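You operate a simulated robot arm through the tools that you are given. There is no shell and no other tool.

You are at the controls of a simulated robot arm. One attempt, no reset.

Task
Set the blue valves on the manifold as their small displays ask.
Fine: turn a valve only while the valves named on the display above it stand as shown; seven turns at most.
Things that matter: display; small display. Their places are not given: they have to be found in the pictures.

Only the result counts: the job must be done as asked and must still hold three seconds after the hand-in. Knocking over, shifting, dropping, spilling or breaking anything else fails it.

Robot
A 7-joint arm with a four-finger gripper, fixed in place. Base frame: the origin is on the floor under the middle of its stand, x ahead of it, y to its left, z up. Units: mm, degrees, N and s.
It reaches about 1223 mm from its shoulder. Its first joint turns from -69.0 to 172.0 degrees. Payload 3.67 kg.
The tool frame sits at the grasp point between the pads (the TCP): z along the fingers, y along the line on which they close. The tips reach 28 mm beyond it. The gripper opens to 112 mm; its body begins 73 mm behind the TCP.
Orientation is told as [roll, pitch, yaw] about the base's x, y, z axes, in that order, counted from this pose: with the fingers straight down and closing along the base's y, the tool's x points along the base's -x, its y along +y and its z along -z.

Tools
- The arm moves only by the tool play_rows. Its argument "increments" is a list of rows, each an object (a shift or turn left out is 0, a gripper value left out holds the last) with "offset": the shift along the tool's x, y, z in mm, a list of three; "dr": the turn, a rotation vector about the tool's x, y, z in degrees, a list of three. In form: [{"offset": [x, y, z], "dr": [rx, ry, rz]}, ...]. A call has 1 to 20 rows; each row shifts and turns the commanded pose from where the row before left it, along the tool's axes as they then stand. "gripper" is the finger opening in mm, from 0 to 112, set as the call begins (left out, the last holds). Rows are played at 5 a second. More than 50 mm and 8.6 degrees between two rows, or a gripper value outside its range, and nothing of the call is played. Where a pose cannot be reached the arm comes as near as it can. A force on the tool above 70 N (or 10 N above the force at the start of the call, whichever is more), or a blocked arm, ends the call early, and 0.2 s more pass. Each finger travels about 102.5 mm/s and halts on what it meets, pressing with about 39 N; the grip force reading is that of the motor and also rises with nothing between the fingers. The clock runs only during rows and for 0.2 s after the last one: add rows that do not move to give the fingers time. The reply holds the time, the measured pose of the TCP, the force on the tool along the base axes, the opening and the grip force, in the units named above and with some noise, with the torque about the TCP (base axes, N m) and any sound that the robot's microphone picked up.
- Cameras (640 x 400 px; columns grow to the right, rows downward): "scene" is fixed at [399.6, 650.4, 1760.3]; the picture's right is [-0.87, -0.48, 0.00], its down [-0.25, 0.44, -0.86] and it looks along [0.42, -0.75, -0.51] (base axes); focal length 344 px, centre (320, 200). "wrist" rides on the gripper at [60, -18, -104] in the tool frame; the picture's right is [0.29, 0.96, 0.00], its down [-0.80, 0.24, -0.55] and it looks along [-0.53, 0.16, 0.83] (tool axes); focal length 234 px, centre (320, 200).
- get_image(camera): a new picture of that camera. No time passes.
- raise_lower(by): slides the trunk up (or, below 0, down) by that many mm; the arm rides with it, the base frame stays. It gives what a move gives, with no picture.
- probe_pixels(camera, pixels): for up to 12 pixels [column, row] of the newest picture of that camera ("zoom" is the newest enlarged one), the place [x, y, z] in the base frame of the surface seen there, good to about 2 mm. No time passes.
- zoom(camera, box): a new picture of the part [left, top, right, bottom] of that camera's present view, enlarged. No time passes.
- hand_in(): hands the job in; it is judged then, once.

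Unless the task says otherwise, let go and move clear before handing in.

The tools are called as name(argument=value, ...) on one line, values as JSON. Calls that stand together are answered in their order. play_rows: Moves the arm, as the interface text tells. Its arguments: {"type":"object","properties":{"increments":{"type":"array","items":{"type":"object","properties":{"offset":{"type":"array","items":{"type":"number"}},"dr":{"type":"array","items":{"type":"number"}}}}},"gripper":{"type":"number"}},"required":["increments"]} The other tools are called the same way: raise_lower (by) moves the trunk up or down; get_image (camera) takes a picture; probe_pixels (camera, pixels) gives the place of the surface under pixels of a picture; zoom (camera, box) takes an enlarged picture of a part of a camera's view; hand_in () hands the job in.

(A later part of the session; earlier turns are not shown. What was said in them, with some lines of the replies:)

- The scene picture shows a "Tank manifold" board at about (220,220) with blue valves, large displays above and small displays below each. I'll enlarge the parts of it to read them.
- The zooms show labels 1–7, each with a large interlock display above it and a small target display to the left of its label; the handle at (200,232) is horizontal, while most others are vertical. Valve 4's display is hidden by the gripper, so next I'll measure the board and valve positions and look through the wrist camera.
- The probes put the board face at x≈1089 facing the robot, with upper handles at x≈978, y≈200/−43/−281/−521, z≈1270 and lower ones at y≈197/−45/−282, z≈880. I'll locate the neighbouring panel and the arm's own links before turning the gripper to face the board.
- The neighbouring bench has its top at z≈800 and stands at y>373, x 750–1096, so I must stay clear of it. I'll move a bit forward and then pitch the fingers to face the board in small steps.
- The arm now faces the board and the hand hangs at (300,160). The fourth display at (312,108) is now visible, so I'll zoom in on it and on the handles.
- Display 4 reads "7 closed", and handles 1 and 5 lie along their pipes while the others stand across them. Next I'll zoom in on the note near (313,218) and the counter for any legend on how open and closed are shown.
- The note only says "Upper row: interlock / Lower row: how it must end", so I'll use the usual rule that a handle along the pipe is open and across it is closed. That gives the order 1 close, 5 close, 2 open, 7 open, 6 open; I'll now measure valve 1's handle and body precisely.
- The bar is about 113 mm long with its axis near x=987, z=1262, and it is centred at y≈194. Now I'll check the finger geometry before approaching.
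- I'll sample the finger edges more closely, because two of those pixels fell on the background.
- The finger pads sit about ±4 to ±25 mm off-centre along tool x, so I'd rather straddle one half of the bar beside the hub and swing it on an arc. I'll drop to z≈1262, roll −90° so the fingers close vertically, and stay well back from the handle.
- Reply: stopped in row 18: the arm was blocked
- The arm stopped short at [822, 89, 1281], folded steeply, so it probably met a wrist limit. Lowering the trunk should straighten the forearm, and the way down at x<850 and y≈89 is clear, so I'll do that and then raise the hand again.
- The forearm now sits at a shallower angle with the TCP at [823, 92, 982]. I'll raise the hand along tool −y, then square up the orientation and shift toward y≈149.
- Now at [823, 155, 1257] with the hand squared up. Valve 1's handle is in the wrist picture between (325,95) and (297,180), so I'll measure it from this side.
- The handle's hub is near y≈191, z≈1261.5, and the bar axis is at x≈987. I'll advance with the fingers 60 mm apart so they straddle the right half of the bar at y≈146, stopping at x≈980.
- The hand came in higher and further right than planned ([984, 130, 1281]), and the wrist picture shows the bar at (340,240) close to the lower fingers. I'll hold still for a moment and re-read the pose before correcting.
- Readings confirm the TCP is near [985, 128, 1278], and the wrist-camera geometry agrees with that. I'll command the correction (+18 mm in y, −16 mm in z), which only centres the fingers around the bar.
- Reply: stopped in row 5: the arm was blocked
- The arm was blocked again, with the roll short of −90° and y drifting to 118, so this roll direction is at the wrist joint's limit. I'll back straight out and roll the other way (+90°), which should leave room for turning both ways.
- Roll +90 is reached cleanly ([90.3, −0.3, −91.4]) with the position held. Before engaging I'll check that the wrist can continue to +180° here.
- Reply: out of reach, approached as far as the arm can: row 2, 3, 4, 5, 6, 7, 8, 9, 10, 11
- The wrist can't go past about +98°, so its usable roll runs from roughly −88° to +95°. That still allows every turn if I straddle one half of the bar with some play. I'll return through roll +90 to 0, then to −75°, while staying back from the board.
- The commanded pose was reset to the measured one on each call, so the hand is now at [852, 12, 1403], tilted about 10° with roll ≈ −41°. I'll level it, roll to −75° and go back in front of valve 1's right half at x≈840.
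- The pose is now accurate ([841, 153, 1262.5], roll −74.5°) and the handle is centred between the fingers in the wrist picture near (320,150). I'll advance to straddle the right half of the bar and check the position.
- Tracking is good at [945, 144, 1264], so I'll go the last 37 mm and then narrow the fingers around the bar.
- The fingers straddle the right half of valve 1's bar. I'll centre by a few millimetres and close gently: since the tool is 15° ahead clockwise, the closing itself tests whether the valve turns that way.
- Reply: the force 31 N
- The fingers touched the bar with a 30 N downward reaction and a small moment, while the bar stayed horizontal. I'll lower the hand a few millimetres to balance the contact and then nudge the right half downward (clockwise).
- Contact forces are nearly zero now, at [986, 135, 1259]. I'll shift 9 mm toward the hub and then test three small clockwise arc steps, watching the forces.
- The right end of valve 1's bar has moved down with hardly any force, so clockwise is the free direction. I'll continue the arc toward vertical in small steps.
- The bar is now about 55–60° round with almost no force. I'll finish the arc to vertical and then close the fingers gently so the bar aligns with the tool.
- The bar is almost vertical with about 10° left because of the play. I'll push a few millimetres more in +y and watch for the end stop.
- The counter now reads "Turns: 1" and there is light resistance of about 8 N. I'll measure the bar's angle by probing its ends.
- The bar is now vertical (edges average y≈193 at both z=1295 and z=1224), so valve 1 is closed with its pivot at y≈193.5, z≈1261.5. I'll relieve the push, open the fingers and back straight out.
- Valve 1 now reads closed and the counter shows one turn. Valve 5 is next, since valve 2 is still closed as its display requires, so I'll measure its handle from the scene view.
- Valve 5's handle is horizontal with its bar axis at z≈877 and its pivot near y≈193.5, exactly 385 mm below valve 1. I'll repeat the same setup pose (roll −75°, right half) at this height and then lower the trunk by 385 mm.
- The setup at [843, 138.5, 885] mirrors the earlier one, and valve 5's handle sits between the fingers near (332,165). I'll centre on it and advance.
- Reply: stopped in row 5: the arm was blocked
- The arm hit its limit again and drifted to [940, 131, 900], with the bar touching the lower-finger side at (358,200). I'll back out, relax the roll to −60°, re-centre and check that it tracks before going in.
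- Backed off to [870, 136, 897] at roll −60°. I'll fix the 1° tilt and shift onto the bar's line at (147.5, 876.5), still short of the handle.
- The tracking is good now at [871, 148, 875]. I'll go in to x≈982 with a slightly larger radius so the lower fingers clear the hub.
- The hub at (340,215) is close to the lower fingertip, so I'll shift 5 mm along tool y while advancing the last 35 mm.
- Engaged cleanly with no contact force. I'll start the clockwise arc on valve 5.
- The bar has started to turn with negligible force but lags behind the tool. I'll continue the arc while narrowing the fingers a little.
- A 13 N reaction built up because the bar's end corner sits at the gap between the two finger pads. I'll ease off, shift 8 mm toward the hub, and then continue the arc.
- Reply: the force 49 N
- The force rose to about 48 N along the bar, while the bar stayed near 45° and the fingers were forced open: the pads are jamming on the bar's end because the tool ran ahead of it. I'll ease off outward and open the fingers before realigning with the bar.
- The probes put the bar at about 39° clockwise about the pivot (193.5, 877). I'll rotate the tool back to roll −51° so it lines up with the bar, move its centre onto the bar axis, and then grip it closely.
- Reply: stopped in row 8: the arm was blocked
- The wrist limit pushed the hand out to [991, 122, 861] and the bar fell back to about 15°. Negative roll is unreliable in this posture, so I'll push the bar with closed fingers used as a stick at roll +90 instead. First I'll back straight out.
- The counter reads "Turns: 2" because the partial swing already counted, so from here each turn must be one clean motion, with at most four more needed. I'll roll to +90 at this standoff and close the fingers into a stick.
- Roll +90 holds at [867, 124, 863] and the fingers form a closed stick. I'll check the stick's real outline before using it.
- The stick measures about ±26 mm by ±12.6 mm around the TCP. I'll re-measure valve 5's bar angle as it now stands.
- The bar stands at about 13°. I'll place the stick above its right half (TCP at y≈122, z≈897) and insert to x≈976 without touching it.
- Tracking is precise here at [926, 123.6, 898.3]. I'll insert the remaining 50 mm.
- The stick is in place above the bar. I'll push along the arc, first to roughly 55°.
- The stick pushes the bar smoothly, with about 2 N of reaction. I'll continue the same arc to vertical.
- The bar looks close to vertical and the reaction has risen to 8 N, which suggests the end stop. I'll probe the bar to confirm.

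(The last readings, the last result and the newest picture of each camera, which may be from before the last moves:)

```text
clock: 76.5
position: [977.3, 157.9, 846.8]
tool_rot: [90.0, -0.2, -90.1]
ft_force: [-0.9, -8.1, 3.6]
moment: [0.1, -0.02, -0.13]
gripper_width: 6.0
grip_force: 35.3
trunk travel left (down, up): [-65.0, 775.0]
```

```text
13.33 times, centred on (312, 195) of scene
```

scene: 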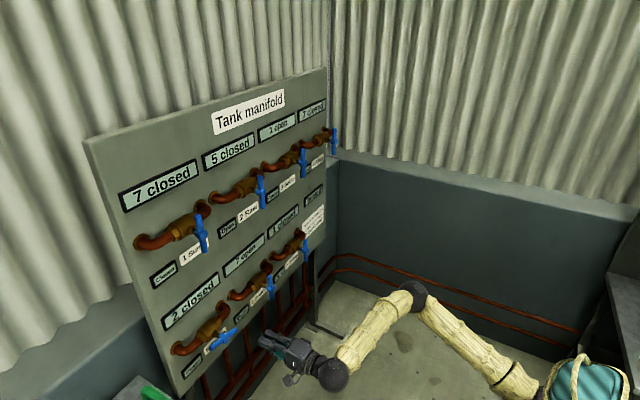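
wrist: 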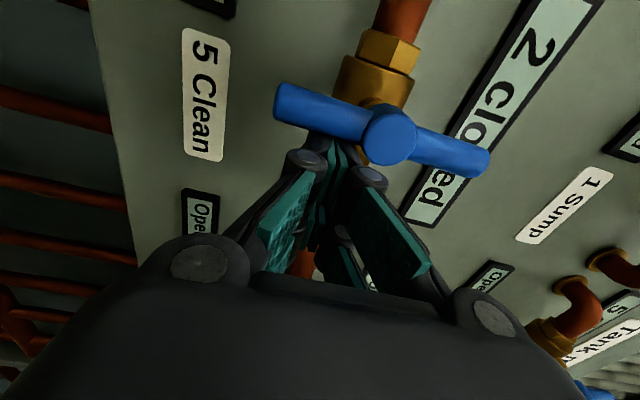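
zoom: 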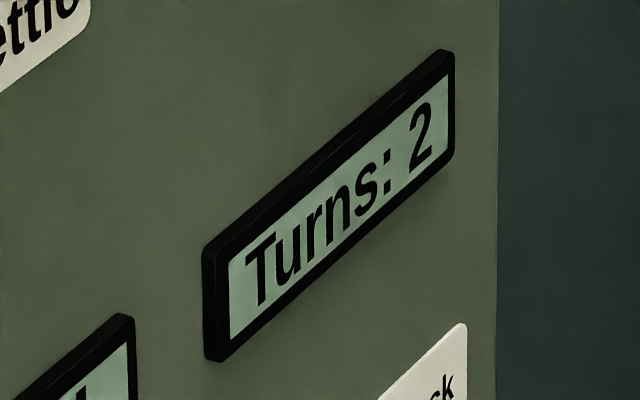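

The bar's left edge is at y≈198.5 both above and below, so valve 5 is vertical (closed) and the counter still shows 2. I'll move the stick away from the bar and back out.

play_rows(increments=[{"offset": [-8, 0, 0]}, {"offset": [0, 0, -30]}, {"offset": [0, 0, -40]}, {"offset": [0, 0, -40]}, {}, {}], gripper=0)

zoom(camera="scene", box=[180, 305, 260, 370])

zoom(camera="scene", box=[235, 165, 285, 215])

```text
clock: 77.9
position: [865.3, 149.0, 850.0]
tool_rot: [90.0, -0.2, -90.0]
ft_force: [-0.5, 0.5, -0.2]
moment: [-0.04, 0.03, -0.02]
gripper_width: 0.2
grip_force: 35.9
trunk travel left (down, up): [-65.0, 775.0]
```

```text
6.15 times, centred on (220, 338) of scene
```

zoom: 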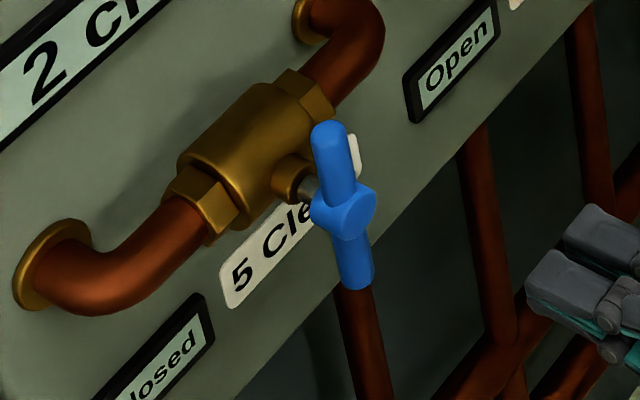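

```text
8.00 times, centred on (260, 190) of scene
```

zoom: 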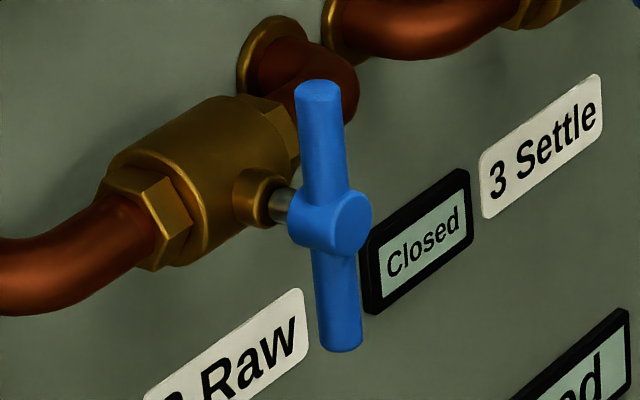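

Valve 5 is closed and valve 2's handle is still vertical. Next is valve 7, as valve 1 is closed as its display asks. I'll roll back to 0 at the standoff and move across to it.

play_rows(increments=[{"dr": [0, 0, -8.2]}, {"dr": [0, 0, -8.2]}, {"dr": [0, 0, -8.2]}, {"dr": [0, 0, -8.2]}, {"dr": [0, 0, -8.2]}, {"dr": [0, 0, -8.2]}, {"dr": [0, 0, -8.2]}, {"dr": [0, 0, -8.2]}, {"dr": [0, 0, -8.2]}, {"dr": [0, 0, -8.2]}, {"dr": [0, 0, -8]}, {}, {}], gripper=0)

play_rows(increments=[{"offset": [0, -40, -15]}, {"offset": [0, -40, 0]}, {"offset": [0, -40, 0]}, {"offset": [0, -40, 0]}, {"offset": [0, -40, 0]}, {"offset": [0, -40, 0]}, {"offset": [0, -40, 0]}, {"offset": [0, -40, 0]}, {"offset": [0, -40, 0]}, {"offset": [0, -40, 0]}, {}, {}], gripper=0)

get_image(camera="scene")

get_image(camera="wrist")

```text
clock: 80.7
position: [866.8, 149.5, 846.1]
tool_rot: [-76.8, -89.7, 76.9]
ft_force: [0.4, 0.4, -0.3]
moment: [0.02, 0.0, -0.01]
gripper_width: 0.0
grip_force: 35.9
trunk travel left (down, up): [-65.0, 775.0]
```

```text
clock: 83.3
position: [852.1, -249.1, 847.4]
tool_rot: [-76.9, -89.9, 76.9]
ft_force: [0.0, -1.3, 0.2]
moment: [-0.01, 0.02, -0.01]
gripper_width: 0.0
grip_force: 35.7
trunk travel left (down, up): [-65.0, 775.0]
```

```text
taken
```

scene: 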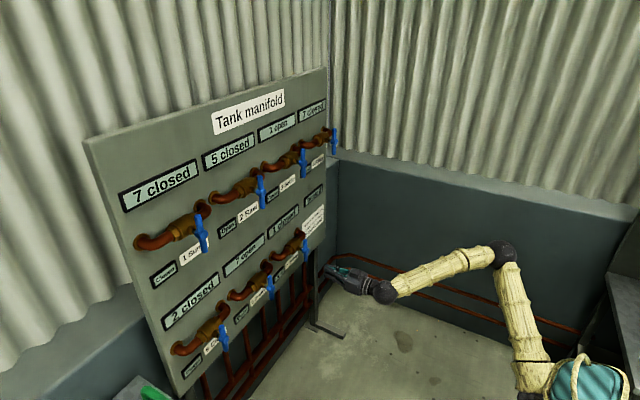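

```text
taken
```

wrist: 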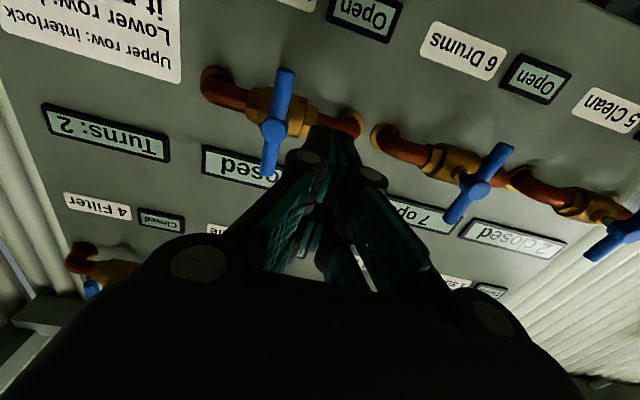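

The hand is at [852, −249, 847], facing the board at roll 0. Valve 7's handle appears at (275,120) in the wrist picture, so I'll measure it from both cameras.

zoom(camera="wrist", box=[230, 60, 350, 190])

probe_pixels(camera="wrist", pixels=[[285, 75], [283, 95], [276, 95], [291, 95], [273, 125], [270, 150], [263, 150], [278, 150], [270, 172]])

zoom(camera="scene", box=[280, 225, 330, 270])

```text
3.08 times, centred on (290, 125) of wrist
```

zoom: 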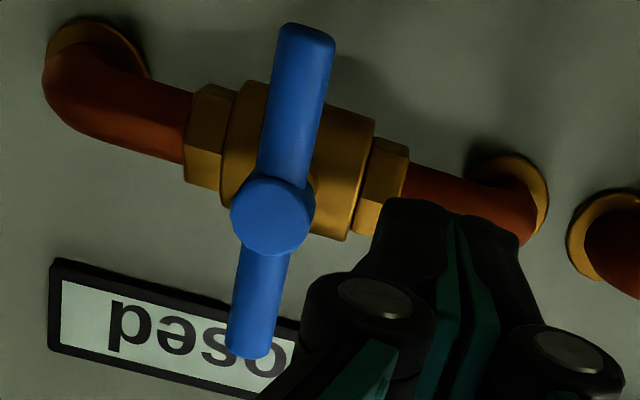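

```text
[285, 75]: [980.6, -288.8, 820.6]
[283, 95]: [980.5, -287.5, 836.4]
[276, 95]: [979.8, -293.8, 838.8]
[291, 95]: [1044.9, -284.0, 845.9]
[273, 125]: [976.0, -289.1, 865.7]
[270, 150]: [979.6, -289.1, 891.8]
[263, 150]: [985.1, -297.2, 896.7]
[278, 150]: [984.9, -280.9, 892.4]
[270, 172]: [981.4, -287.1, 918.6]
```

```text
8.89 times, centred on (305, 248) of scene
```

zoom: 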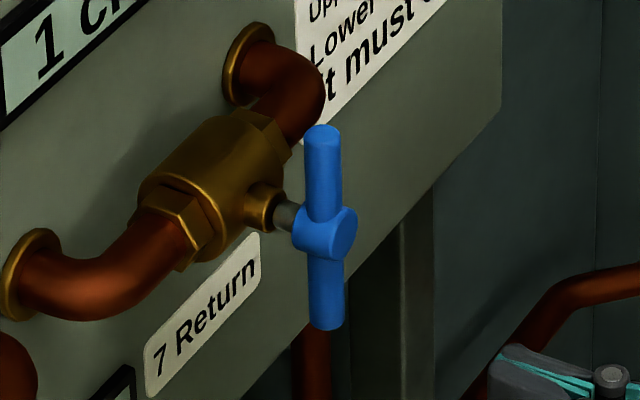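

Valve 7's bar is vertical at y≈−288, with its pivot near z≈877. I'll line the stick up left of its lower half (y≈−255.5, z≈806) and insert to x≈977.

play_rows(increments=[{"offset": [41, -6.5, 0]}, {"offset": [0, 0, 40]}, {"offset": [0, 0, 40]}, {}, {}], gripper=0)

get_image(camera="wrist")

```text
clock: 84.5
position: [930.4, -255.0, 807.6]
tool_rot: [-73.5, -89.7, 73.6]
ft_force: [-0.2, 0.0, 0.5]
moment: [0.0, -0.02, 0.02]
gripper_width: 0.2
grip_force: 35.6
trunk travel left (down, up): [-65.0, 775.0]
```

```text
taken
```

wrist: 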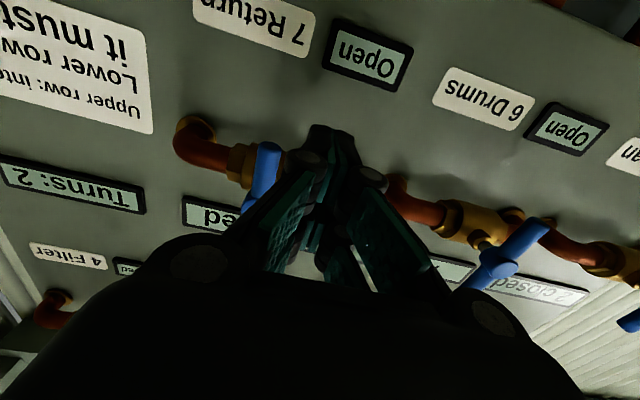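

The hand is on line at [930, −255, 808], with the bar just left of the stick in the picture at (262,170). I'll insert the last 47 mm.

play_rows(increments=[{"offset": [0, 0, 24]}, {"offset": [0, 0, 23]}, {}, {}], gripper=0)

get_image(camera="wrist")

zoom(camera="scene", box=[265, 220, 345, 290])

```text
clock: 85.5
position: [978.1, -255.4, 806.9]
tool_rot: [-71.7, -89.7, 71.7]
ft_force: [0.7, -0.2, 0.0]
moment: [-0.03, -0.01, 0.02]
gripper_width: 0.1
grip_force: 36.1
trunk travel left (down, up): [-65.0, 775.0]
```

```text
taken
```

wrist: 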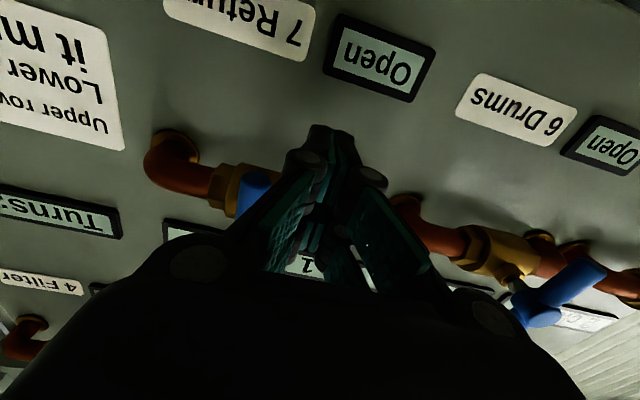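

```text
5.71 times, centred on (305, 255) of scene
```

zoom: 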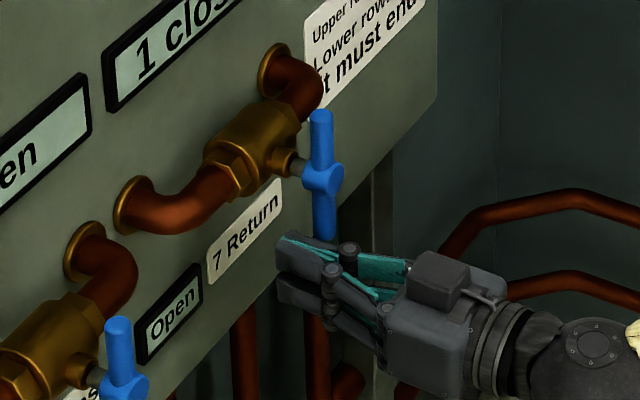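

The stick sits left of the lower half of valve 7's bar. I'll make a gentle first push to the right to confirm the valve moves counter-clockwise.

play_rows(increments=[{"offset": [0.5, -6, 0]}, {"offset": [0.4, -5, 0]}, {"offset": [0.9, -6, 0]}, {}], gripper=0)

zoom(camera="scene", box=[265, 220, 345, 290])

```text
clock: 86.5
position: [980.2, -274.5, 805.2]
tool_rot: [-68.1, -89.9, 68.1]
ft_force: [0.7, 0.6, -0.4]
moment: [-0.05, 0.05, 0.0]
gripper_width: 0.0
grip_force: 35.6
trunk travel left (down, up): [-65.0, 775.0]
```

```text
5.71 times, centred on (305, 255) of scene
```

zoom: 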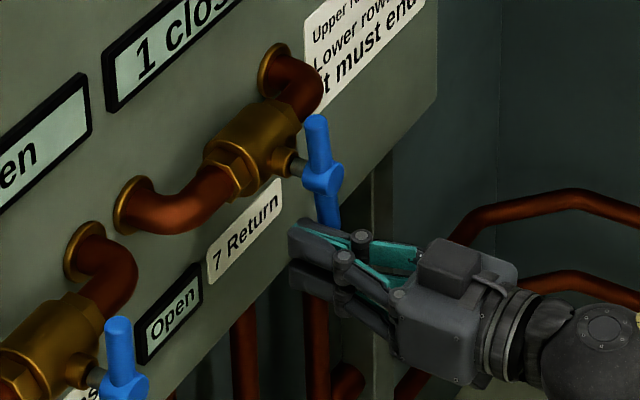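

The bar is tilting counter-clockwise with no resistance. I'll continue the arc toward horizontal.

play_rows(increments=[{"offset": [-0.7, -8, 0]}, {"offset": [-1.9, -7.7, 0]}, {"offset": [-3.3, -7.3, 0]}, {"offset": [-4.6, -6.6, 0]}, {"offset": [-5.5, -5.7, 0]}, {}], gripper=0)

zoom(camera="scene", box=[265, 220, 345, 290])

get_image(camera="wrist")

```text
clock: 87.9
position: [980.8, -309.8, 819.1]
tool_rot: [-72.5, -89.8, 72.4]
ft_force: [0.4, 0.6, -0.9]
moment: [-0.04, 0.01, 0.01]
gripper_width: 0.1
grip_force: 35.6
trunk travel left (down, up): [-65.0, 775.0]
```

```text
5.71 times, centred on (305, 255) of scene
```

zoom: 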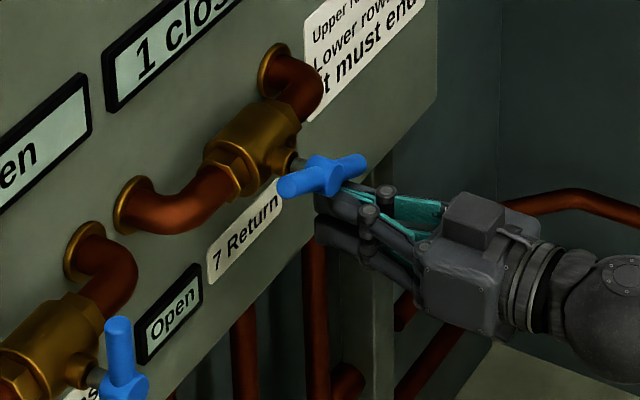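

```text
taken
```

wrist: 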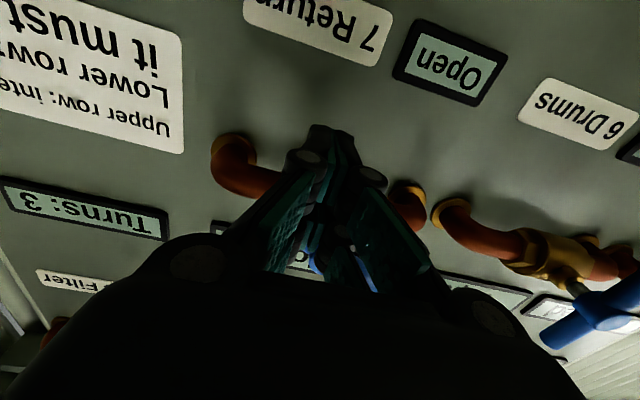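

The counter shows 3 and the bar is about 60° round. I'll finish the arc to horizontal.

play_rows(increments=[{"offset": [-6.5, -4.7, 0]}, {"offset": [-7.2, -3.5, 0]}, {"offset": [-7.7, -2.1, 0]}, {}, {}], gripper=0)

zoom(camera="scene", box=[280, 225, 330, 270])

probe_pixels(camera="zoom", pixels=[[270, 270], [290, 260], [325, 235], [355, 210], [375, 200], [385, 190], [280, 280], [280, 255]])

```text
clock: 89.1
position: [981.3, -317.7, 837.0]
tool_rot: [-20.9, -89.7, 21.0]
ft_force: [-8.4, 4.3, -26.9]
moment: [-0.14, 0.01, 0.02]
gripper_width: 6.1
grip_force: 35.7
trunk travel left (down, up): [-65.0, 775.0]
```

```text
8.89 times, centred on (305, 248) of scene
```

zoom: 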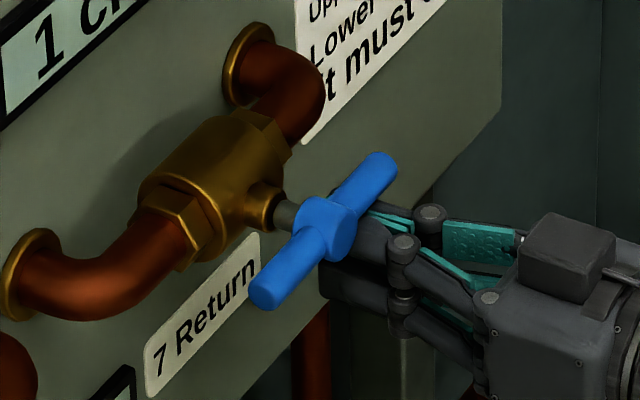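

```text
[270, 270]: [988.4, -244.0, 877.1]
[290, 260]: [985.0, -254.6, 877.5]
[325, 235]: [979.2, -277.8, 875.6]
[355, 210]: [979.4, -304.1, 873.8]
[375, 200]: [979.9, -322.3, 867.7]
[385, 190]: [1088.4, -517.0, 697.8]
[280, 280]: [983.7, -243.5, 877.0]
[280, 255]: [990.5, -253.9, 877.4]
```

The bar has reached horizontal and the reaction jumped to 27 N, which is the end stop. I'll release downward and back out, then check it.

play_rows(increments=[{"offset": [9, 0, 0]}, {"offset": [5, 0, -20]}, {"offset": [0, 0, -40]}, {"offset": [0, 0, -40]}, {"offset": [0, 0, -20]}, {}, {}], gripper=0)

zoom(camera="scene", box=[280, 225, 330, 270])

probe_pixels(camera="zoom", pixels=[[262, 293], [255, 280], [270, 305], [300, 235], [310, 262], [330, 230], [365, 175], [378, 200], [385, 158], [375, 180], [295, 260]])

zoom(camera="scene", box=[295, 180, 330, 210])

```text
clock: 90.7
position: [857.8, -318.2, 828.8]
tool_rot: [-71.0, -89.9, 71.1]
ft_force: [0.0, -0.4, -0.7]
moment: [0.04, -0.02, -0.02]
gripper_width: 0.0
grip_force: 35.7
trunk travel left (down, up): [-65.0, 775.0]
```

```text
8.89 times, centred on (305, 248) of scene
```

zoom: 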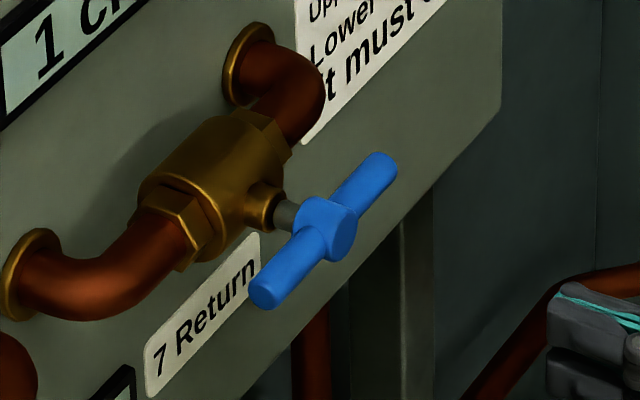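

```text
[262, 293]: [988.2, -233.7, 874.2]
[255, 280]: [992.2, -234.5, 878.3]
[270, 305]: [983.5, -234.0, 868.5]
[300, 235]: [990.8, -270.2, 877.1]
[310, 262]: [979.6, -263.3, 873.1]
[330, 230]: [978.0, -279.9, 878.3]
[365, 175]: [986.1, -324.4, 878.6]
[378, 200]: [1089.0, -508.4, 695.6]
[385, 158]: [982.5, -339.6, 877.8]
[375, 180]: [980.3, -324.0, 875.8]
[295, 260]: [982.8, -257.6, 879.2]
```

```text
13.33 times, centred on (312, 195) of scene
```

zoom: 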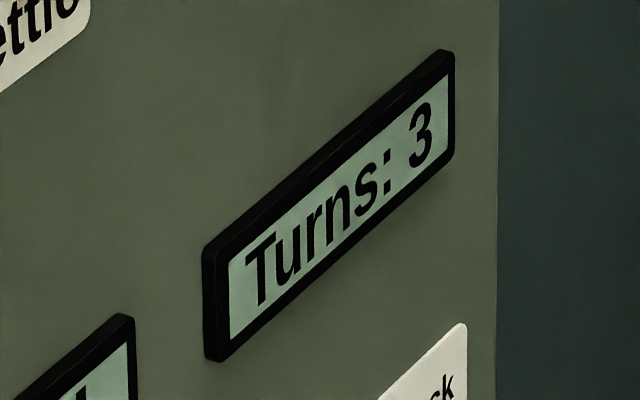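

Valve 7's bar is horizontal (left end z≈874, right end z≈878), so it is open, and the counter reads 3. Valve 6 is next since it needs valve 7 open, so I'll move across at this standoff.

play_rows(increments=[{"offset": [0, 43, 0]}, {"offset": [0, 43, 0]}, {"offset": [0, 43, 0]}, {"offset": [0, 43, 0]}, {"offset": [0, 43, 0]}, {"offset": [0, 43, 0]}, {"offset": [23, 44, 0]}, {}, {}], gripper=0)

zoom(camera="scene", box=[240, 255, 300, 310])

get_image(camera="wrist")

```text
clock: 92.7
position: [859.0, -13.1, 804.0]
tool_rot: [-75.7, -89.8, 75.7]
ft_force: [0.0, 0.1, 0.2]
moment: [0.02, 0.0, 0.02]
gripper_width: 0.0
grip_force: 35.8
trunk travel left (down, up): [-65.0, 775.0]
```

```text
7.27 times, centred on (270, 282) of scene
```

zoom: 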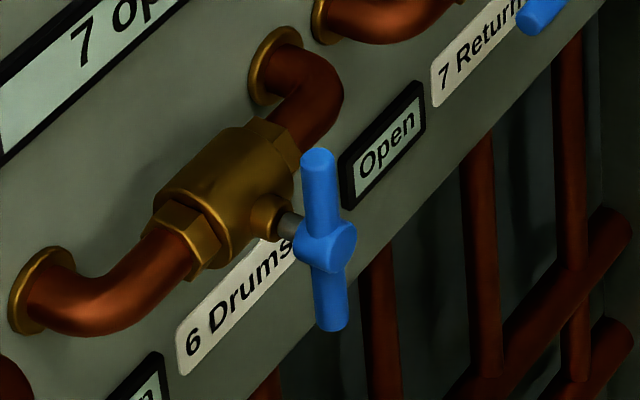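

```text
taken
```

wrist: 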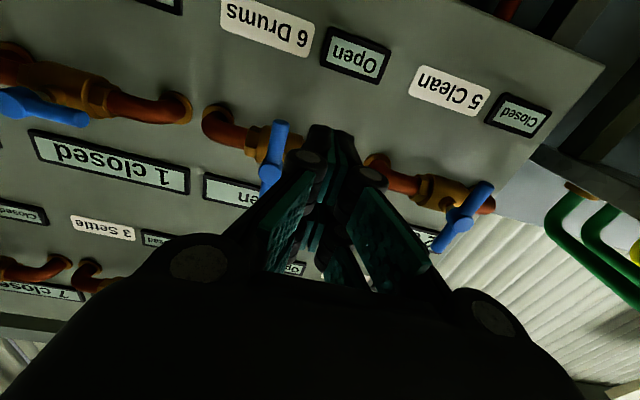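

probe_pixels(camera="zoom", pixels=[[320, 160], [322, 190], [308, 195], [338, 195], [335, 240], [328, 290], [316, 295], [344, 295], [330, 320]])

probe_pixels(camera="wrist", pixels=[[280, 125], [277, 145], [271, 145], [284, 145], [270, 175], [266, 190]])

```text
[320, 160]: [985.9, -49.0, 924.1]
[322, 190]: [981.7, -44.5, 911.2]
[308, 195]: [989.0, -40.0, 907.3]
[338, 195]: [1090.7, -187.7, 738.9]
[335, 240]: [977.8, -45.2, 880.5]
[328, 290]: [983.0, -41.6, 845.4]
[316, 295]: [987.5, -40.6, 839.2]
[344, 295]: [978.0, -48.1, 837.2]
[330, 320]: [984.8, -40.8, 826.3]
```

```text
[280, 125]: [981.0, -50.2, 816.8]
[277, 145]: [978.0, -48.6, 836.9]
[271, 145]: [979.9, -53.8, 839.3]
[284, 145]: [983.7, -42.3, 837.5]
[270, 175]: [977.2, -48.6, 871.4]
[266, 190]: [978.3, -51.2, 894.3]
```

Valve 6's bar is vertical at y≈−48 and its pivot is at z≈877. The stick is already left of its lower half, so I'll insert to x≈977.

play_rows(increments=[{"offset": [-2, -3, 30]}, {"offset": [0, 0, 40]}, {"offset": [0, 0, 24]}, {"offset": [0, 0, 24]}, {}, {}], gripper=0)

zoom(camera="scene", box=[230, 250, 310, 320])

get_image(camera="wrist")

```text
clock: 94.1
position: [976.8, -18.2, 806.0]
tool_rot: [-74.9, -89.9, 74.9]
ft_force: [-0.6, 0.2, 0.2]
moment: [0.01, -0.02, -0.01]
gripper_width: 0.0
grip_force: 36.2
trunk travel left (down, up): [-65.0, 775.0]
```

```text
5.71 times, centred on (270, 285) of scene
```

zoom: 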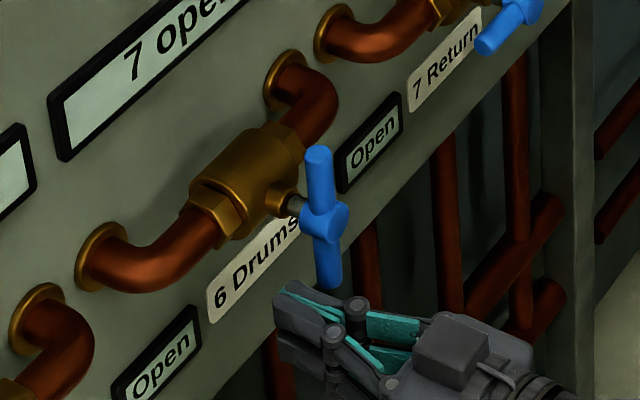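

```text
taken
```

wrist: 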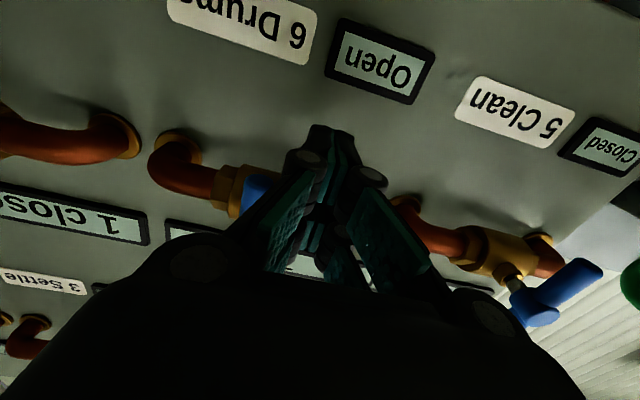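

The stick is in place at [977, −18, 806]. I'll push the lower half of valve 6's bar to the right along the arc.

play_rows(increments=[{"offset": [0.3, -6, 0]}, {"offset": [0.3, -5, 0]}, {"offset": [0.3, -5.6, 0]}, {"offset": [-0.7, -8, 0]}, {"offset": [-1.9, -7.7, 0]}, {"offset": [-3.3, -7.3, 0]}, {"offset": [-4.6, -6.6, 0]}, {"offset": [-5.5, -5.7, 0]}, {}], gripper=0)

zoom(camera="scene", box=[230, 250, 310, 320])

```text
clock: 96.1
position: [978.0, -72.1, 822.3]
tool_rot: [-73.0, -89.8, 73.0]
ft_force: [-0.1, 0.1, 0.7]
moment: [0.0, 0.02, 0.0]
gripper_width: 0.0
grip_force: 36.0
trunk travel left (down, up): [-65.0, 775.0]
```

```text
5.71 times, centred on (270, 285) of scene
```

zoom: 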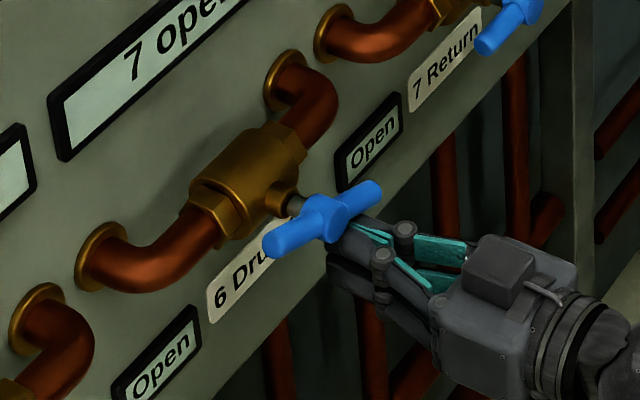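

Valve 6's bar is well past halfway with no resistance. I'll complete the arc up to the stop.

play_rows(increments=[{"offset": [-5.3, -2.7, 0]}, {"offset": [-7.2, -3.5, 0]}, {"offset": [-4, -1.5, 0]}, {"offset": [-3, -0.5, 0]}, {}], gripper=0)

zoom(camera="scene", box=[240, 255, 300, 310])

```text
clock: 97.3
position: [977.7, -79.0, 837.1]
tool_rot: [-34.5, -89.6, 34.6]
ft_force: [-7.0, 3.5, -22.2]
moment: [-0.13, 0.02, 0.05]
gripper_width: 6.0
grip_force: 35.8
trunk travel left (down, up): [-65.0, 775.0]
```

```text
7.27 times, centred on (270, 282) of scene
```

zoom: 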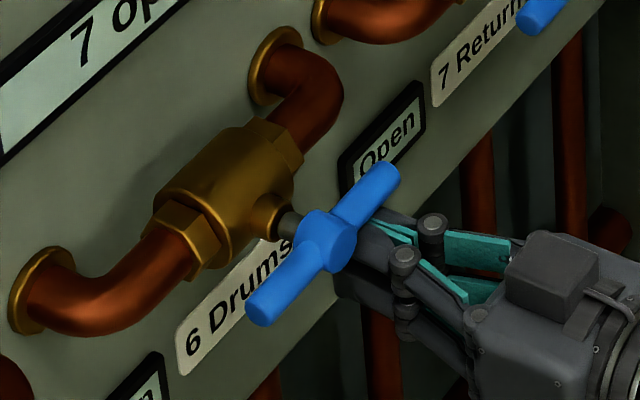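

The reaction reached 22 N at the end stop and the bar looks parallel to its pipe. I'll release downward, back out, and check the angle and counter.

play_rows(increments=[{"offset": [9, 0, 0]}, {"offset": [5, 0, -20]}, {"offset": [0, 0, -40]}, {"offset": [0, 0, -40]}, {"offset": [0, 0, -20]}, {}, {}], gripper=0)

zoom(camera="scene", box=[240, 255, 300, 310])

probe_pixels(camera="zoom", pixels=[[258, 308], [270, 300], [295, 270], [330, 240], [365, 205], [385, 180], [390, 170], [280, 285]])

zoom(camera="scene", box=[295, 180, 330, 210])

```text
clock: 98.9
position: [856.4, -81.1, 825.5]
tool_rot: [-74.2, -89.8, 74.1]
ft_force: [-0.3, -0.5, 0.8]
moment: [0.02, 0.01, -0.02]
gripper_width: 0.0
grip_force: 35.3
trunk travel left (down, up): [-65.0, 775.0]
```

```text
7.27 times, centred on (270, 282) of scene
```

zoom: 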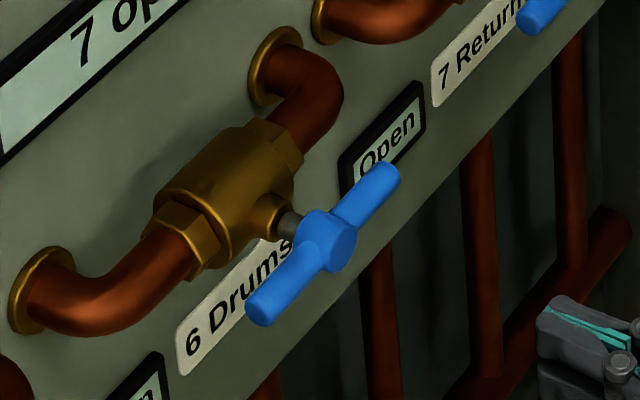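

```text
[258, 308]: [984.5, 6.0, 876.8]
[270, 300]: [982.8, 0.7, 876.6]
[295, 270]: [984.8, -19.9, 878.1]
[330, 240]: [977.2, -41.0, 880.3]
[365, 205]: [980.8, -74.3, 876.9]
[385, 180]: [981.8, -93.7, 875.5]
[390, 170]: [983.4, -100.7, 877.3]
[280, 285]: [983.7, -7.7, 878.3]
```

```text
13.33 times, centred on (312, 195) of scene
```

zoom: 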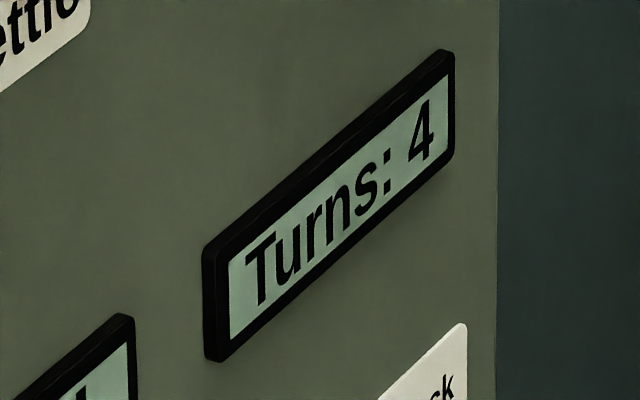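

Valve 6 is horizontal (z≈877 along its whole length) and the counter reads 4. The last one is valve 2, since valve 5 is closed, so I'll raise the trunk 385 mm and line up left of valve 2's lower half.

raise_lower(by=385)

play_rows(increments=[{"offset": [10, 33, 0]}, {"offset": [10, 33, 0]}, {}, {}], gripper=0)

get_image(camera="scene")

get_image(camera="wrist")

zoom(camera="scene", box=[235, 165, 285, 215])

```text
clock: 102.6
position: [856.7, -80.3, 1210.6]
tool_rot: [-72.4, -89.8, 72.4]
ft_force: [0.4, 0.0, 0.7]
moment: [-0.02, -0.02, -0.03]
gripper_width: 0.1
grip_force: 35.8
trunk travel left (down, up): [-450.0, 390.0]
```

```text
clock: 103.6
position: [855.6, -14.6, 1190.1]
tool_rot: [-77.1, -89.8, 77.1]
ft_force: [0.3, -0.1, -0.5]
moment: [0.01, -0.03, 0.02]
gripper_width: 0.1
grip_force: 35.3
trunk travel left (down, up): [-450.0, 390.0]
```

```text
taken
```

scene: 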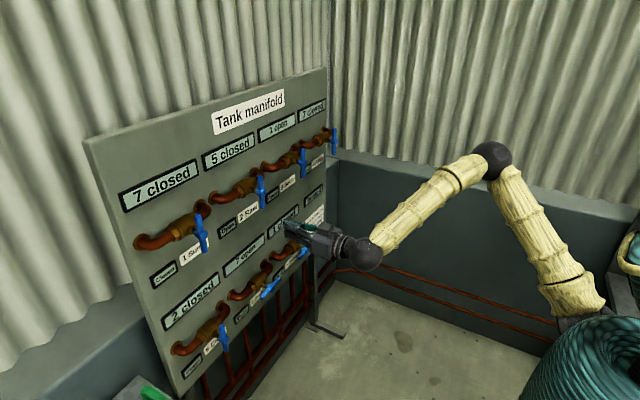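

```text
taken
```

wrist: 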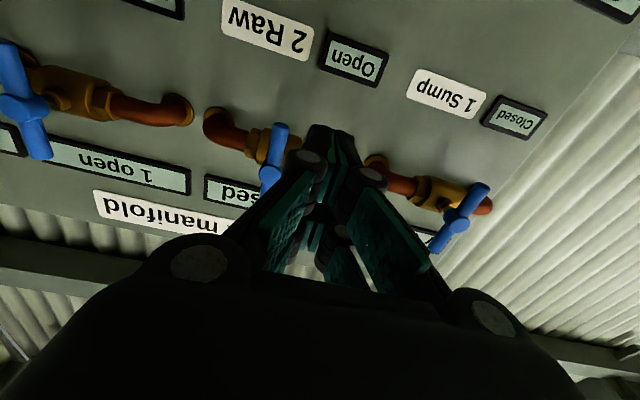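

```text
8.00 times, centred on (260, 190) of scene
```

zoom: 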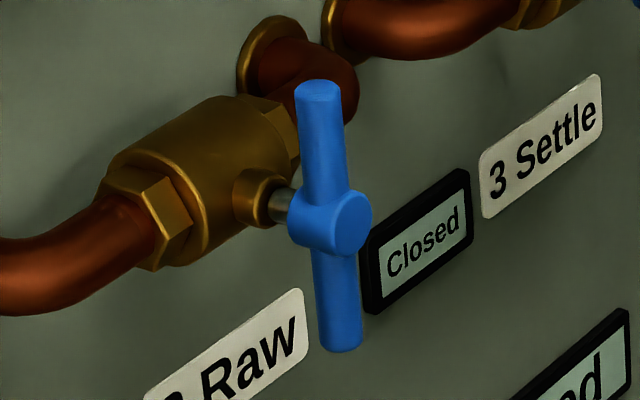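

probe_pixels(camera="zoom", pixels=[[322, 95], [320, 130], [305, 130], [340, 130], [340, 220], [338, 290], [320, 300], [355, 290], [345, 340]])

probe_pixels(camera="wrist", pixels=[[280, 130], [277, 148], [271, 148], [284, 148], [270, 177]])

```text
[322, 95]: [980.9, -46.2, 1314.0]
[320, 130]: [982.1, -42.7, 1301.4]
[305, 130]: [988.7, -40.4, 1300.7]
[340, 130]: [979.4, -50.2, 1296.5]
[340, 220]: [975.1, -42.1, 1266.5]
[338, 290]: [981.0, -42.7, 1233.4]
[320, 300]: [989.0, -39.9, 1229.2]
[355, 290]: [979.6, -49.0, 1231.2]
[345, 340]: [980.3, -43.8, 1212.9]
```

```text
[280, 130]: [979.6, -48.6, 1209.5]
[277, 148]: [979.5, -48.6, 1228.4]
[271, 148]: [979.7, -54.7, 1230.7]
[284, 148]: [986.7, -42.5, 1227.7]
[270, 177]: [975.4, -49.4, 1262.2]
```

Valve 2's bar is vertical at y≈−48 with its pivot at z≈1262, the same geometry as valve 6. I'll insert the stick to x≈977.

play_rows(increments=[{"offset": [-1, -4, 30]}, {"offset": [0, 0, 40]}, {"offset": [0, 0, 26]}, {"offset": [0, 0, 25]}, {}, {}], gripper=0)

zoom(camera="scene", box=[220, 155, 300, 225])

get_image(camera="wrist")

```text
clock: 105.0
position: [978.2, -17.7, 1191.0]
tool_rot: [-71.5, -89.8, 71.6]
ft_force: [0.7, -0.2, 0.1]
moment: [-0.01, 0.04, -0.04]
gripper_width: 0.1
grip_force: 36.1
trunk travel left (down, up): [-450.0, 390.0]
```

```text
5.71 times, centred on (260, 190) of scene
```

zoom: 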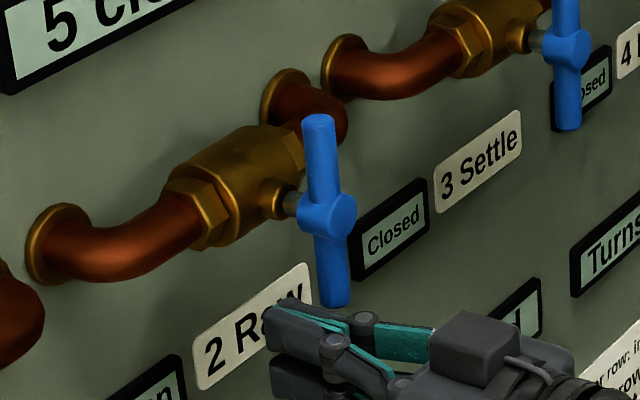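

```text
taken
```

wrist: 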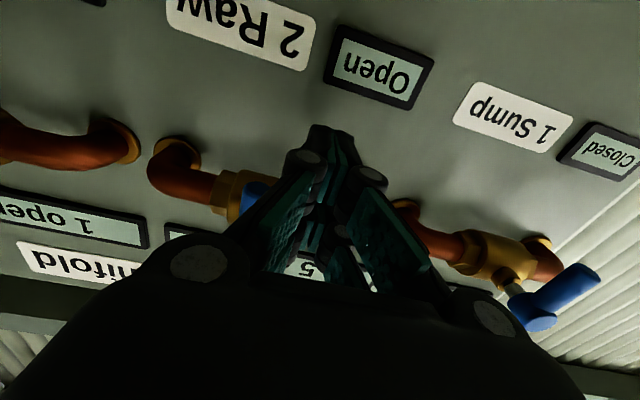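

The stick sits left of valve 2's lower half at [978, −18, 1191], free of contact. I'll run the same arc that opened valve 6.

play_rows(increments=[{"offset": [0.3, -6, 0]}, {"offset": [0.3, -5, 0]}, {"offset": [0.3, -5.6, 0]}, {"offset": [-0.7, -8, 0]}, {"offset": [-1.9, -7.7, 0]}, {"offset": [-3.3, -7.3, 0]}, {"offset": [-4.6, -6.6, 0]}, {"offset": [-5.5, -5.7, 0]}, {}], gripper=0)

zoom(camera="scene", box=[220, 155, 300, 225])

```text
clock: 107.0
position: [979.2, -70.4, 1206.0]
tool_rot: [-79.4, -89.9, 79.5]
ft_force: [1.1, 0.2, -0.1]
moment: [-0.01, 0.02, 0.02]
gripper_width: 0.2
grip_force: 36.0
trunk travel left (down, up): [-450.0, 390.0]
```

```text
5.71 times, centred on (260, 190) of scene
```

zoom: 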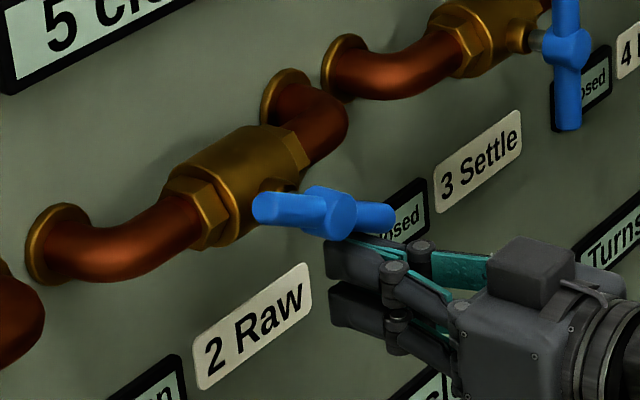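

Valve 2's bar is about 60° round with no resistance. I'll finish the arc to the stop.

play_rows(increments=[{"offset": [-6.2, -4, 0]}, {"offset": [-7.2, -3.5, 0]}, {"offset": [-4.5, -1.8, 0]}, {"offset": [-3, -0.5, 0]}, {}], gripper=0)

zoom(camera="scene", box=[220, 155, 300, 225])

```text
clock: 108.2
position: [979.6, -80.1, 1226.6]
tool_rot: [-44.4, -89.8, 44.3]
ft_force: [-4.3, -1.4, -10.0]
moment: [0.04, 0.01, 0.01]
gripper_width: 6.0
grip_force: 35.5
trunk travel left (down, up): [-450.0, 390.0]
```

```text
5.71 times, centred on (260, 190) of scene
```

zoom: 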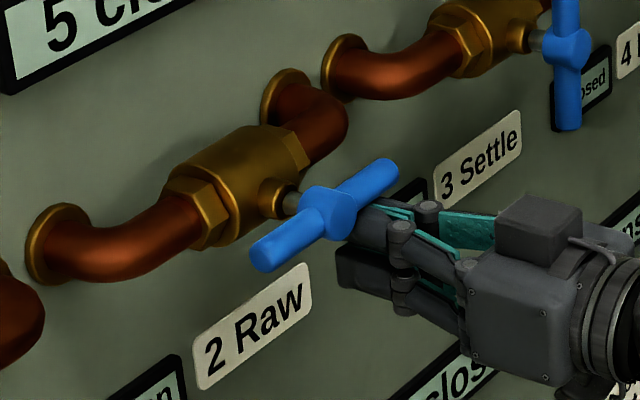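

The reaction is 10 N and the bar looks parallel to the pipe. I'll probe it before letting go.

zoom(camera="scene", box=[240, 165, 280, 200])

```text
11.43 times, centred on (260, 182) of scene
```

zoom: 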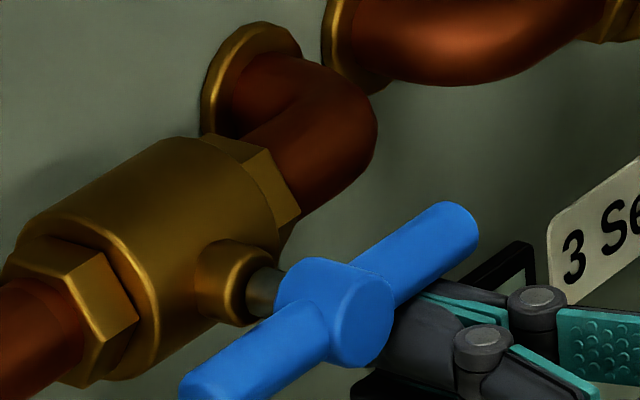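

probe_pixels(camera="zoom", pixels=[[215, 365], [240, 365], [280, 335], [310, 320], [350, 300], [400, 270], [430, 245], [455, 225], [410, 235], [260, 330]])

play_rows(increments=[{"offset": [-2, 0, 0]}, {}], gripper=0)

```text
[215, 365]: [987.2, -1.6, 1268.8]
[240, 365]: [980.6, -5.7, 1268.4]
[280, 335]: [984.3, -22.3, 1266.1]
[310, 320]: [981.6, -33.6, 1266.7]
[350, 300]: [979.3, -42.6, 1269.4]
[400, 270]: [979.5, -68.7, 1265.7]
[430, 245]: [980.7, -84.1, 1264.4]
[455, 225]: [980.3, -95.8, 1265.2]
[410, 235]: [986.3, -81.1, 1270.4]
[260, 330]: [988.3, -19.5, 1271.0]
```

```text
clock: 108.8
position: [979.6, -79.8, 1227.4]
tool_rot: [-37.2, -89.7, 37.2]
ft_force: [-7.5, -0.4, -19.5]
moment: [-0.01, -0.01, 0.0]
gripper_width: 6.1
grip_force: 36.3
trunk travel left (down, up): [-450.0, 390.0]
```

The top edge reads z≈1270.4 and 1271.0 at the two ends, and the force rose to 19.5 N against the stop, so valve 2 is fully horizontal. I'll release downward, back out and then check every valve.

play_rows(increments=[{"offset": [9, 0, 0]}, {"offset": [5, 0, -20]}, {"offset": [0, 0, -40]}, {"offset": [0, 0, -40]}, {"offset": [0, 0, -40]}, {"offset": [0, 0, -40]}, {"offset": [0, -30, -30]}, {}, {}], gripper=0)

get_image(camera="scene")

zoom(camera="scene", box=[130, 130, 340, 260])

zoom(camera="scene", box=[150, 210, 330, 380])

zoom(camera="scene", box=[280, 120, 345, 210])

```text
clock: 110.8
position: [768.1, -112.7, 1217.8]
tool_rot: [-64.5, -89.8, 64.4]
ft_force: [-0.5, -0.8, -0.2]
moment: [-0.03, 0.03, 0.02]
gripper_width: 0.0
grip_force: 35.7
trunk travel left (down, up): [-450.0, 390.0]
```

```text
taken
```

scene: 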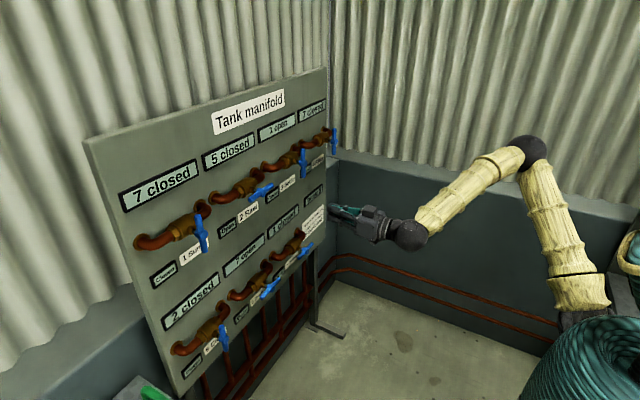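

```text
3.05 times, centred on (235, 195) of scene
```

zoom: 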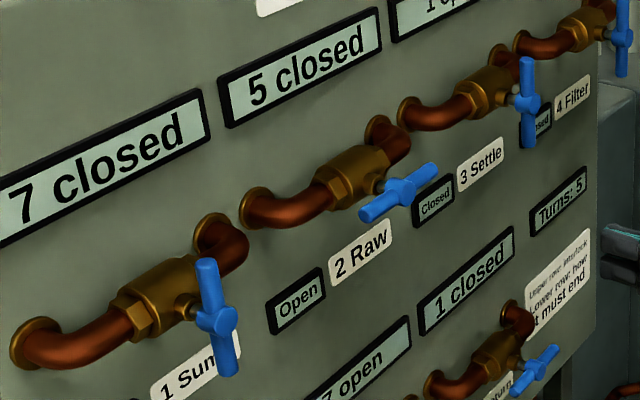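

```text
2.35 times, centred on (240, 295) of scene
```

zoom: 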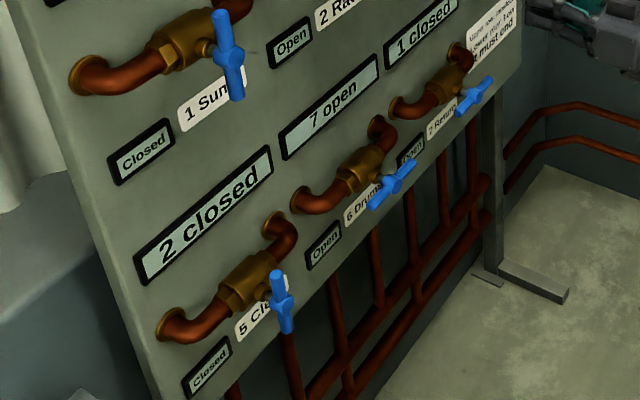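

```text
4.44 times, centred on (312, 165) of scene
```

zoom: 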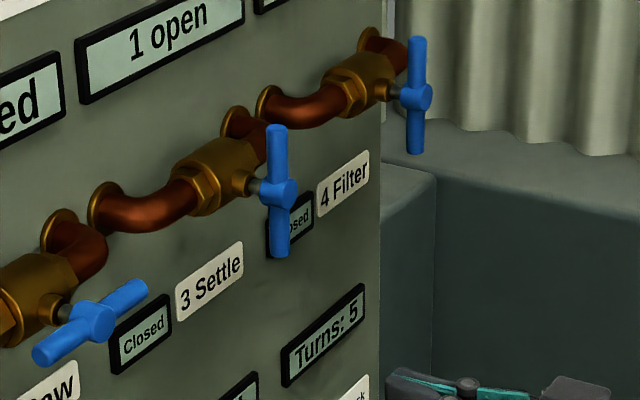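

All handles now match: 1, 3, 4 and 5 across and 2, 6 and 7 along their pipes, with "Turns: 5". I'll verify by position that each small display really belongs to the label at its right, and read the partly hidden one for valve 4 before handing in.

probe_pixels(camera="scene", pixels=[[164, 275], [195, 252], [228, 227], [248, 211], [272, 196], [287, 184], [190, 368], [210, 348], [242, 311], [258, 297], [318, 160], [306, 168]])

zoom(camera="scene", box=[295, 155, 330, 180])

get_image(camera="wrist")

```text
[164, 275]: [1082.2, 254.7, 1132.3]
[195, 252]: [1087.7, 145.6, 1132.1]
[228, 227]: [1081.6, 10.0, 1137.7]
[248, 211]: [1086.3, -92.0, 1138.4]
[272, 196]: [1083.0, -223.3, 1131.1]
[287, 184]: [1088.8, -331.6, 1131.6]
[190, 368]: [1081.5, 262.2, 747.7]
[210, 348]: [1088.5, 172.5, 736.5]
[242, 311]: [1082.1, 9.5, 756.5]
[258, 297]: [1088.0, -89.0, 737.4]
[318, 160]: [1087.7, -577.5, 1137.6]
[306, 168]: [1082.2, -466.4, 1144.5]
```

```text
16.00 times, centred on (312, 168) of scene
```

zoom: 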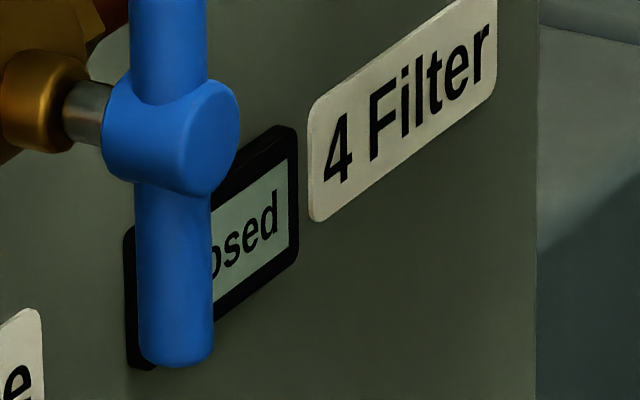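

```text
taken
```

wrist: 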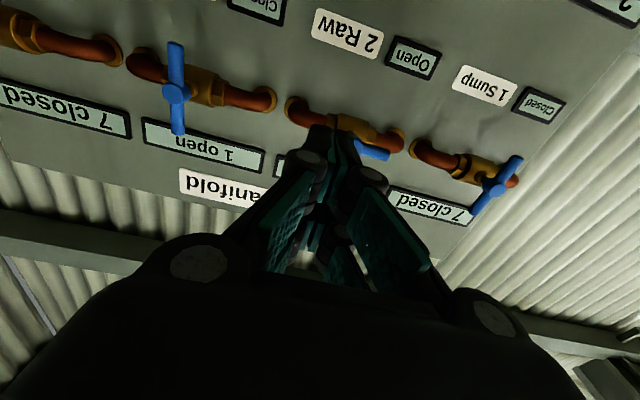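

Each pair sits symmetrically about its valve (for valve 1, display at y≈255 and label at y≈146 around 193), so the pairing is right, and valve 4's display reads "Closed". The arm is clear of the board, so I'm handing in.

hand_in()

```text
The job is handed in.
```

I set all seven valves as their small displays ask and handed the job in. No verdict has come back yet.

- **Final positions:** valves 1, 3, 4 and 5 are closed (handle across the pipe). Valves 2, 6 and 7 are open (handle along the pipe).
- **Order turned:** 1 closed, 5 closed, 7 opened, 6 opened, 2 opened. Each valve's display condition held when I turned it. Valves 3 and 4 were already as asked, so I left them alone.
- **Turns used:** the board's counter reads 5 of the 7 allowed. Valve 5 slipped back partway on the first try. I finished it with a second push, and the counter did not go up again.
- **Assumption:** the board has no legend for open and closed, so I used the usual rule that a handle along the pipe means open. If this manifold works the other way round, the result is wrong.

I saw no contact with anything other than the valve handles, and the arm was clear of the board at hand-in.
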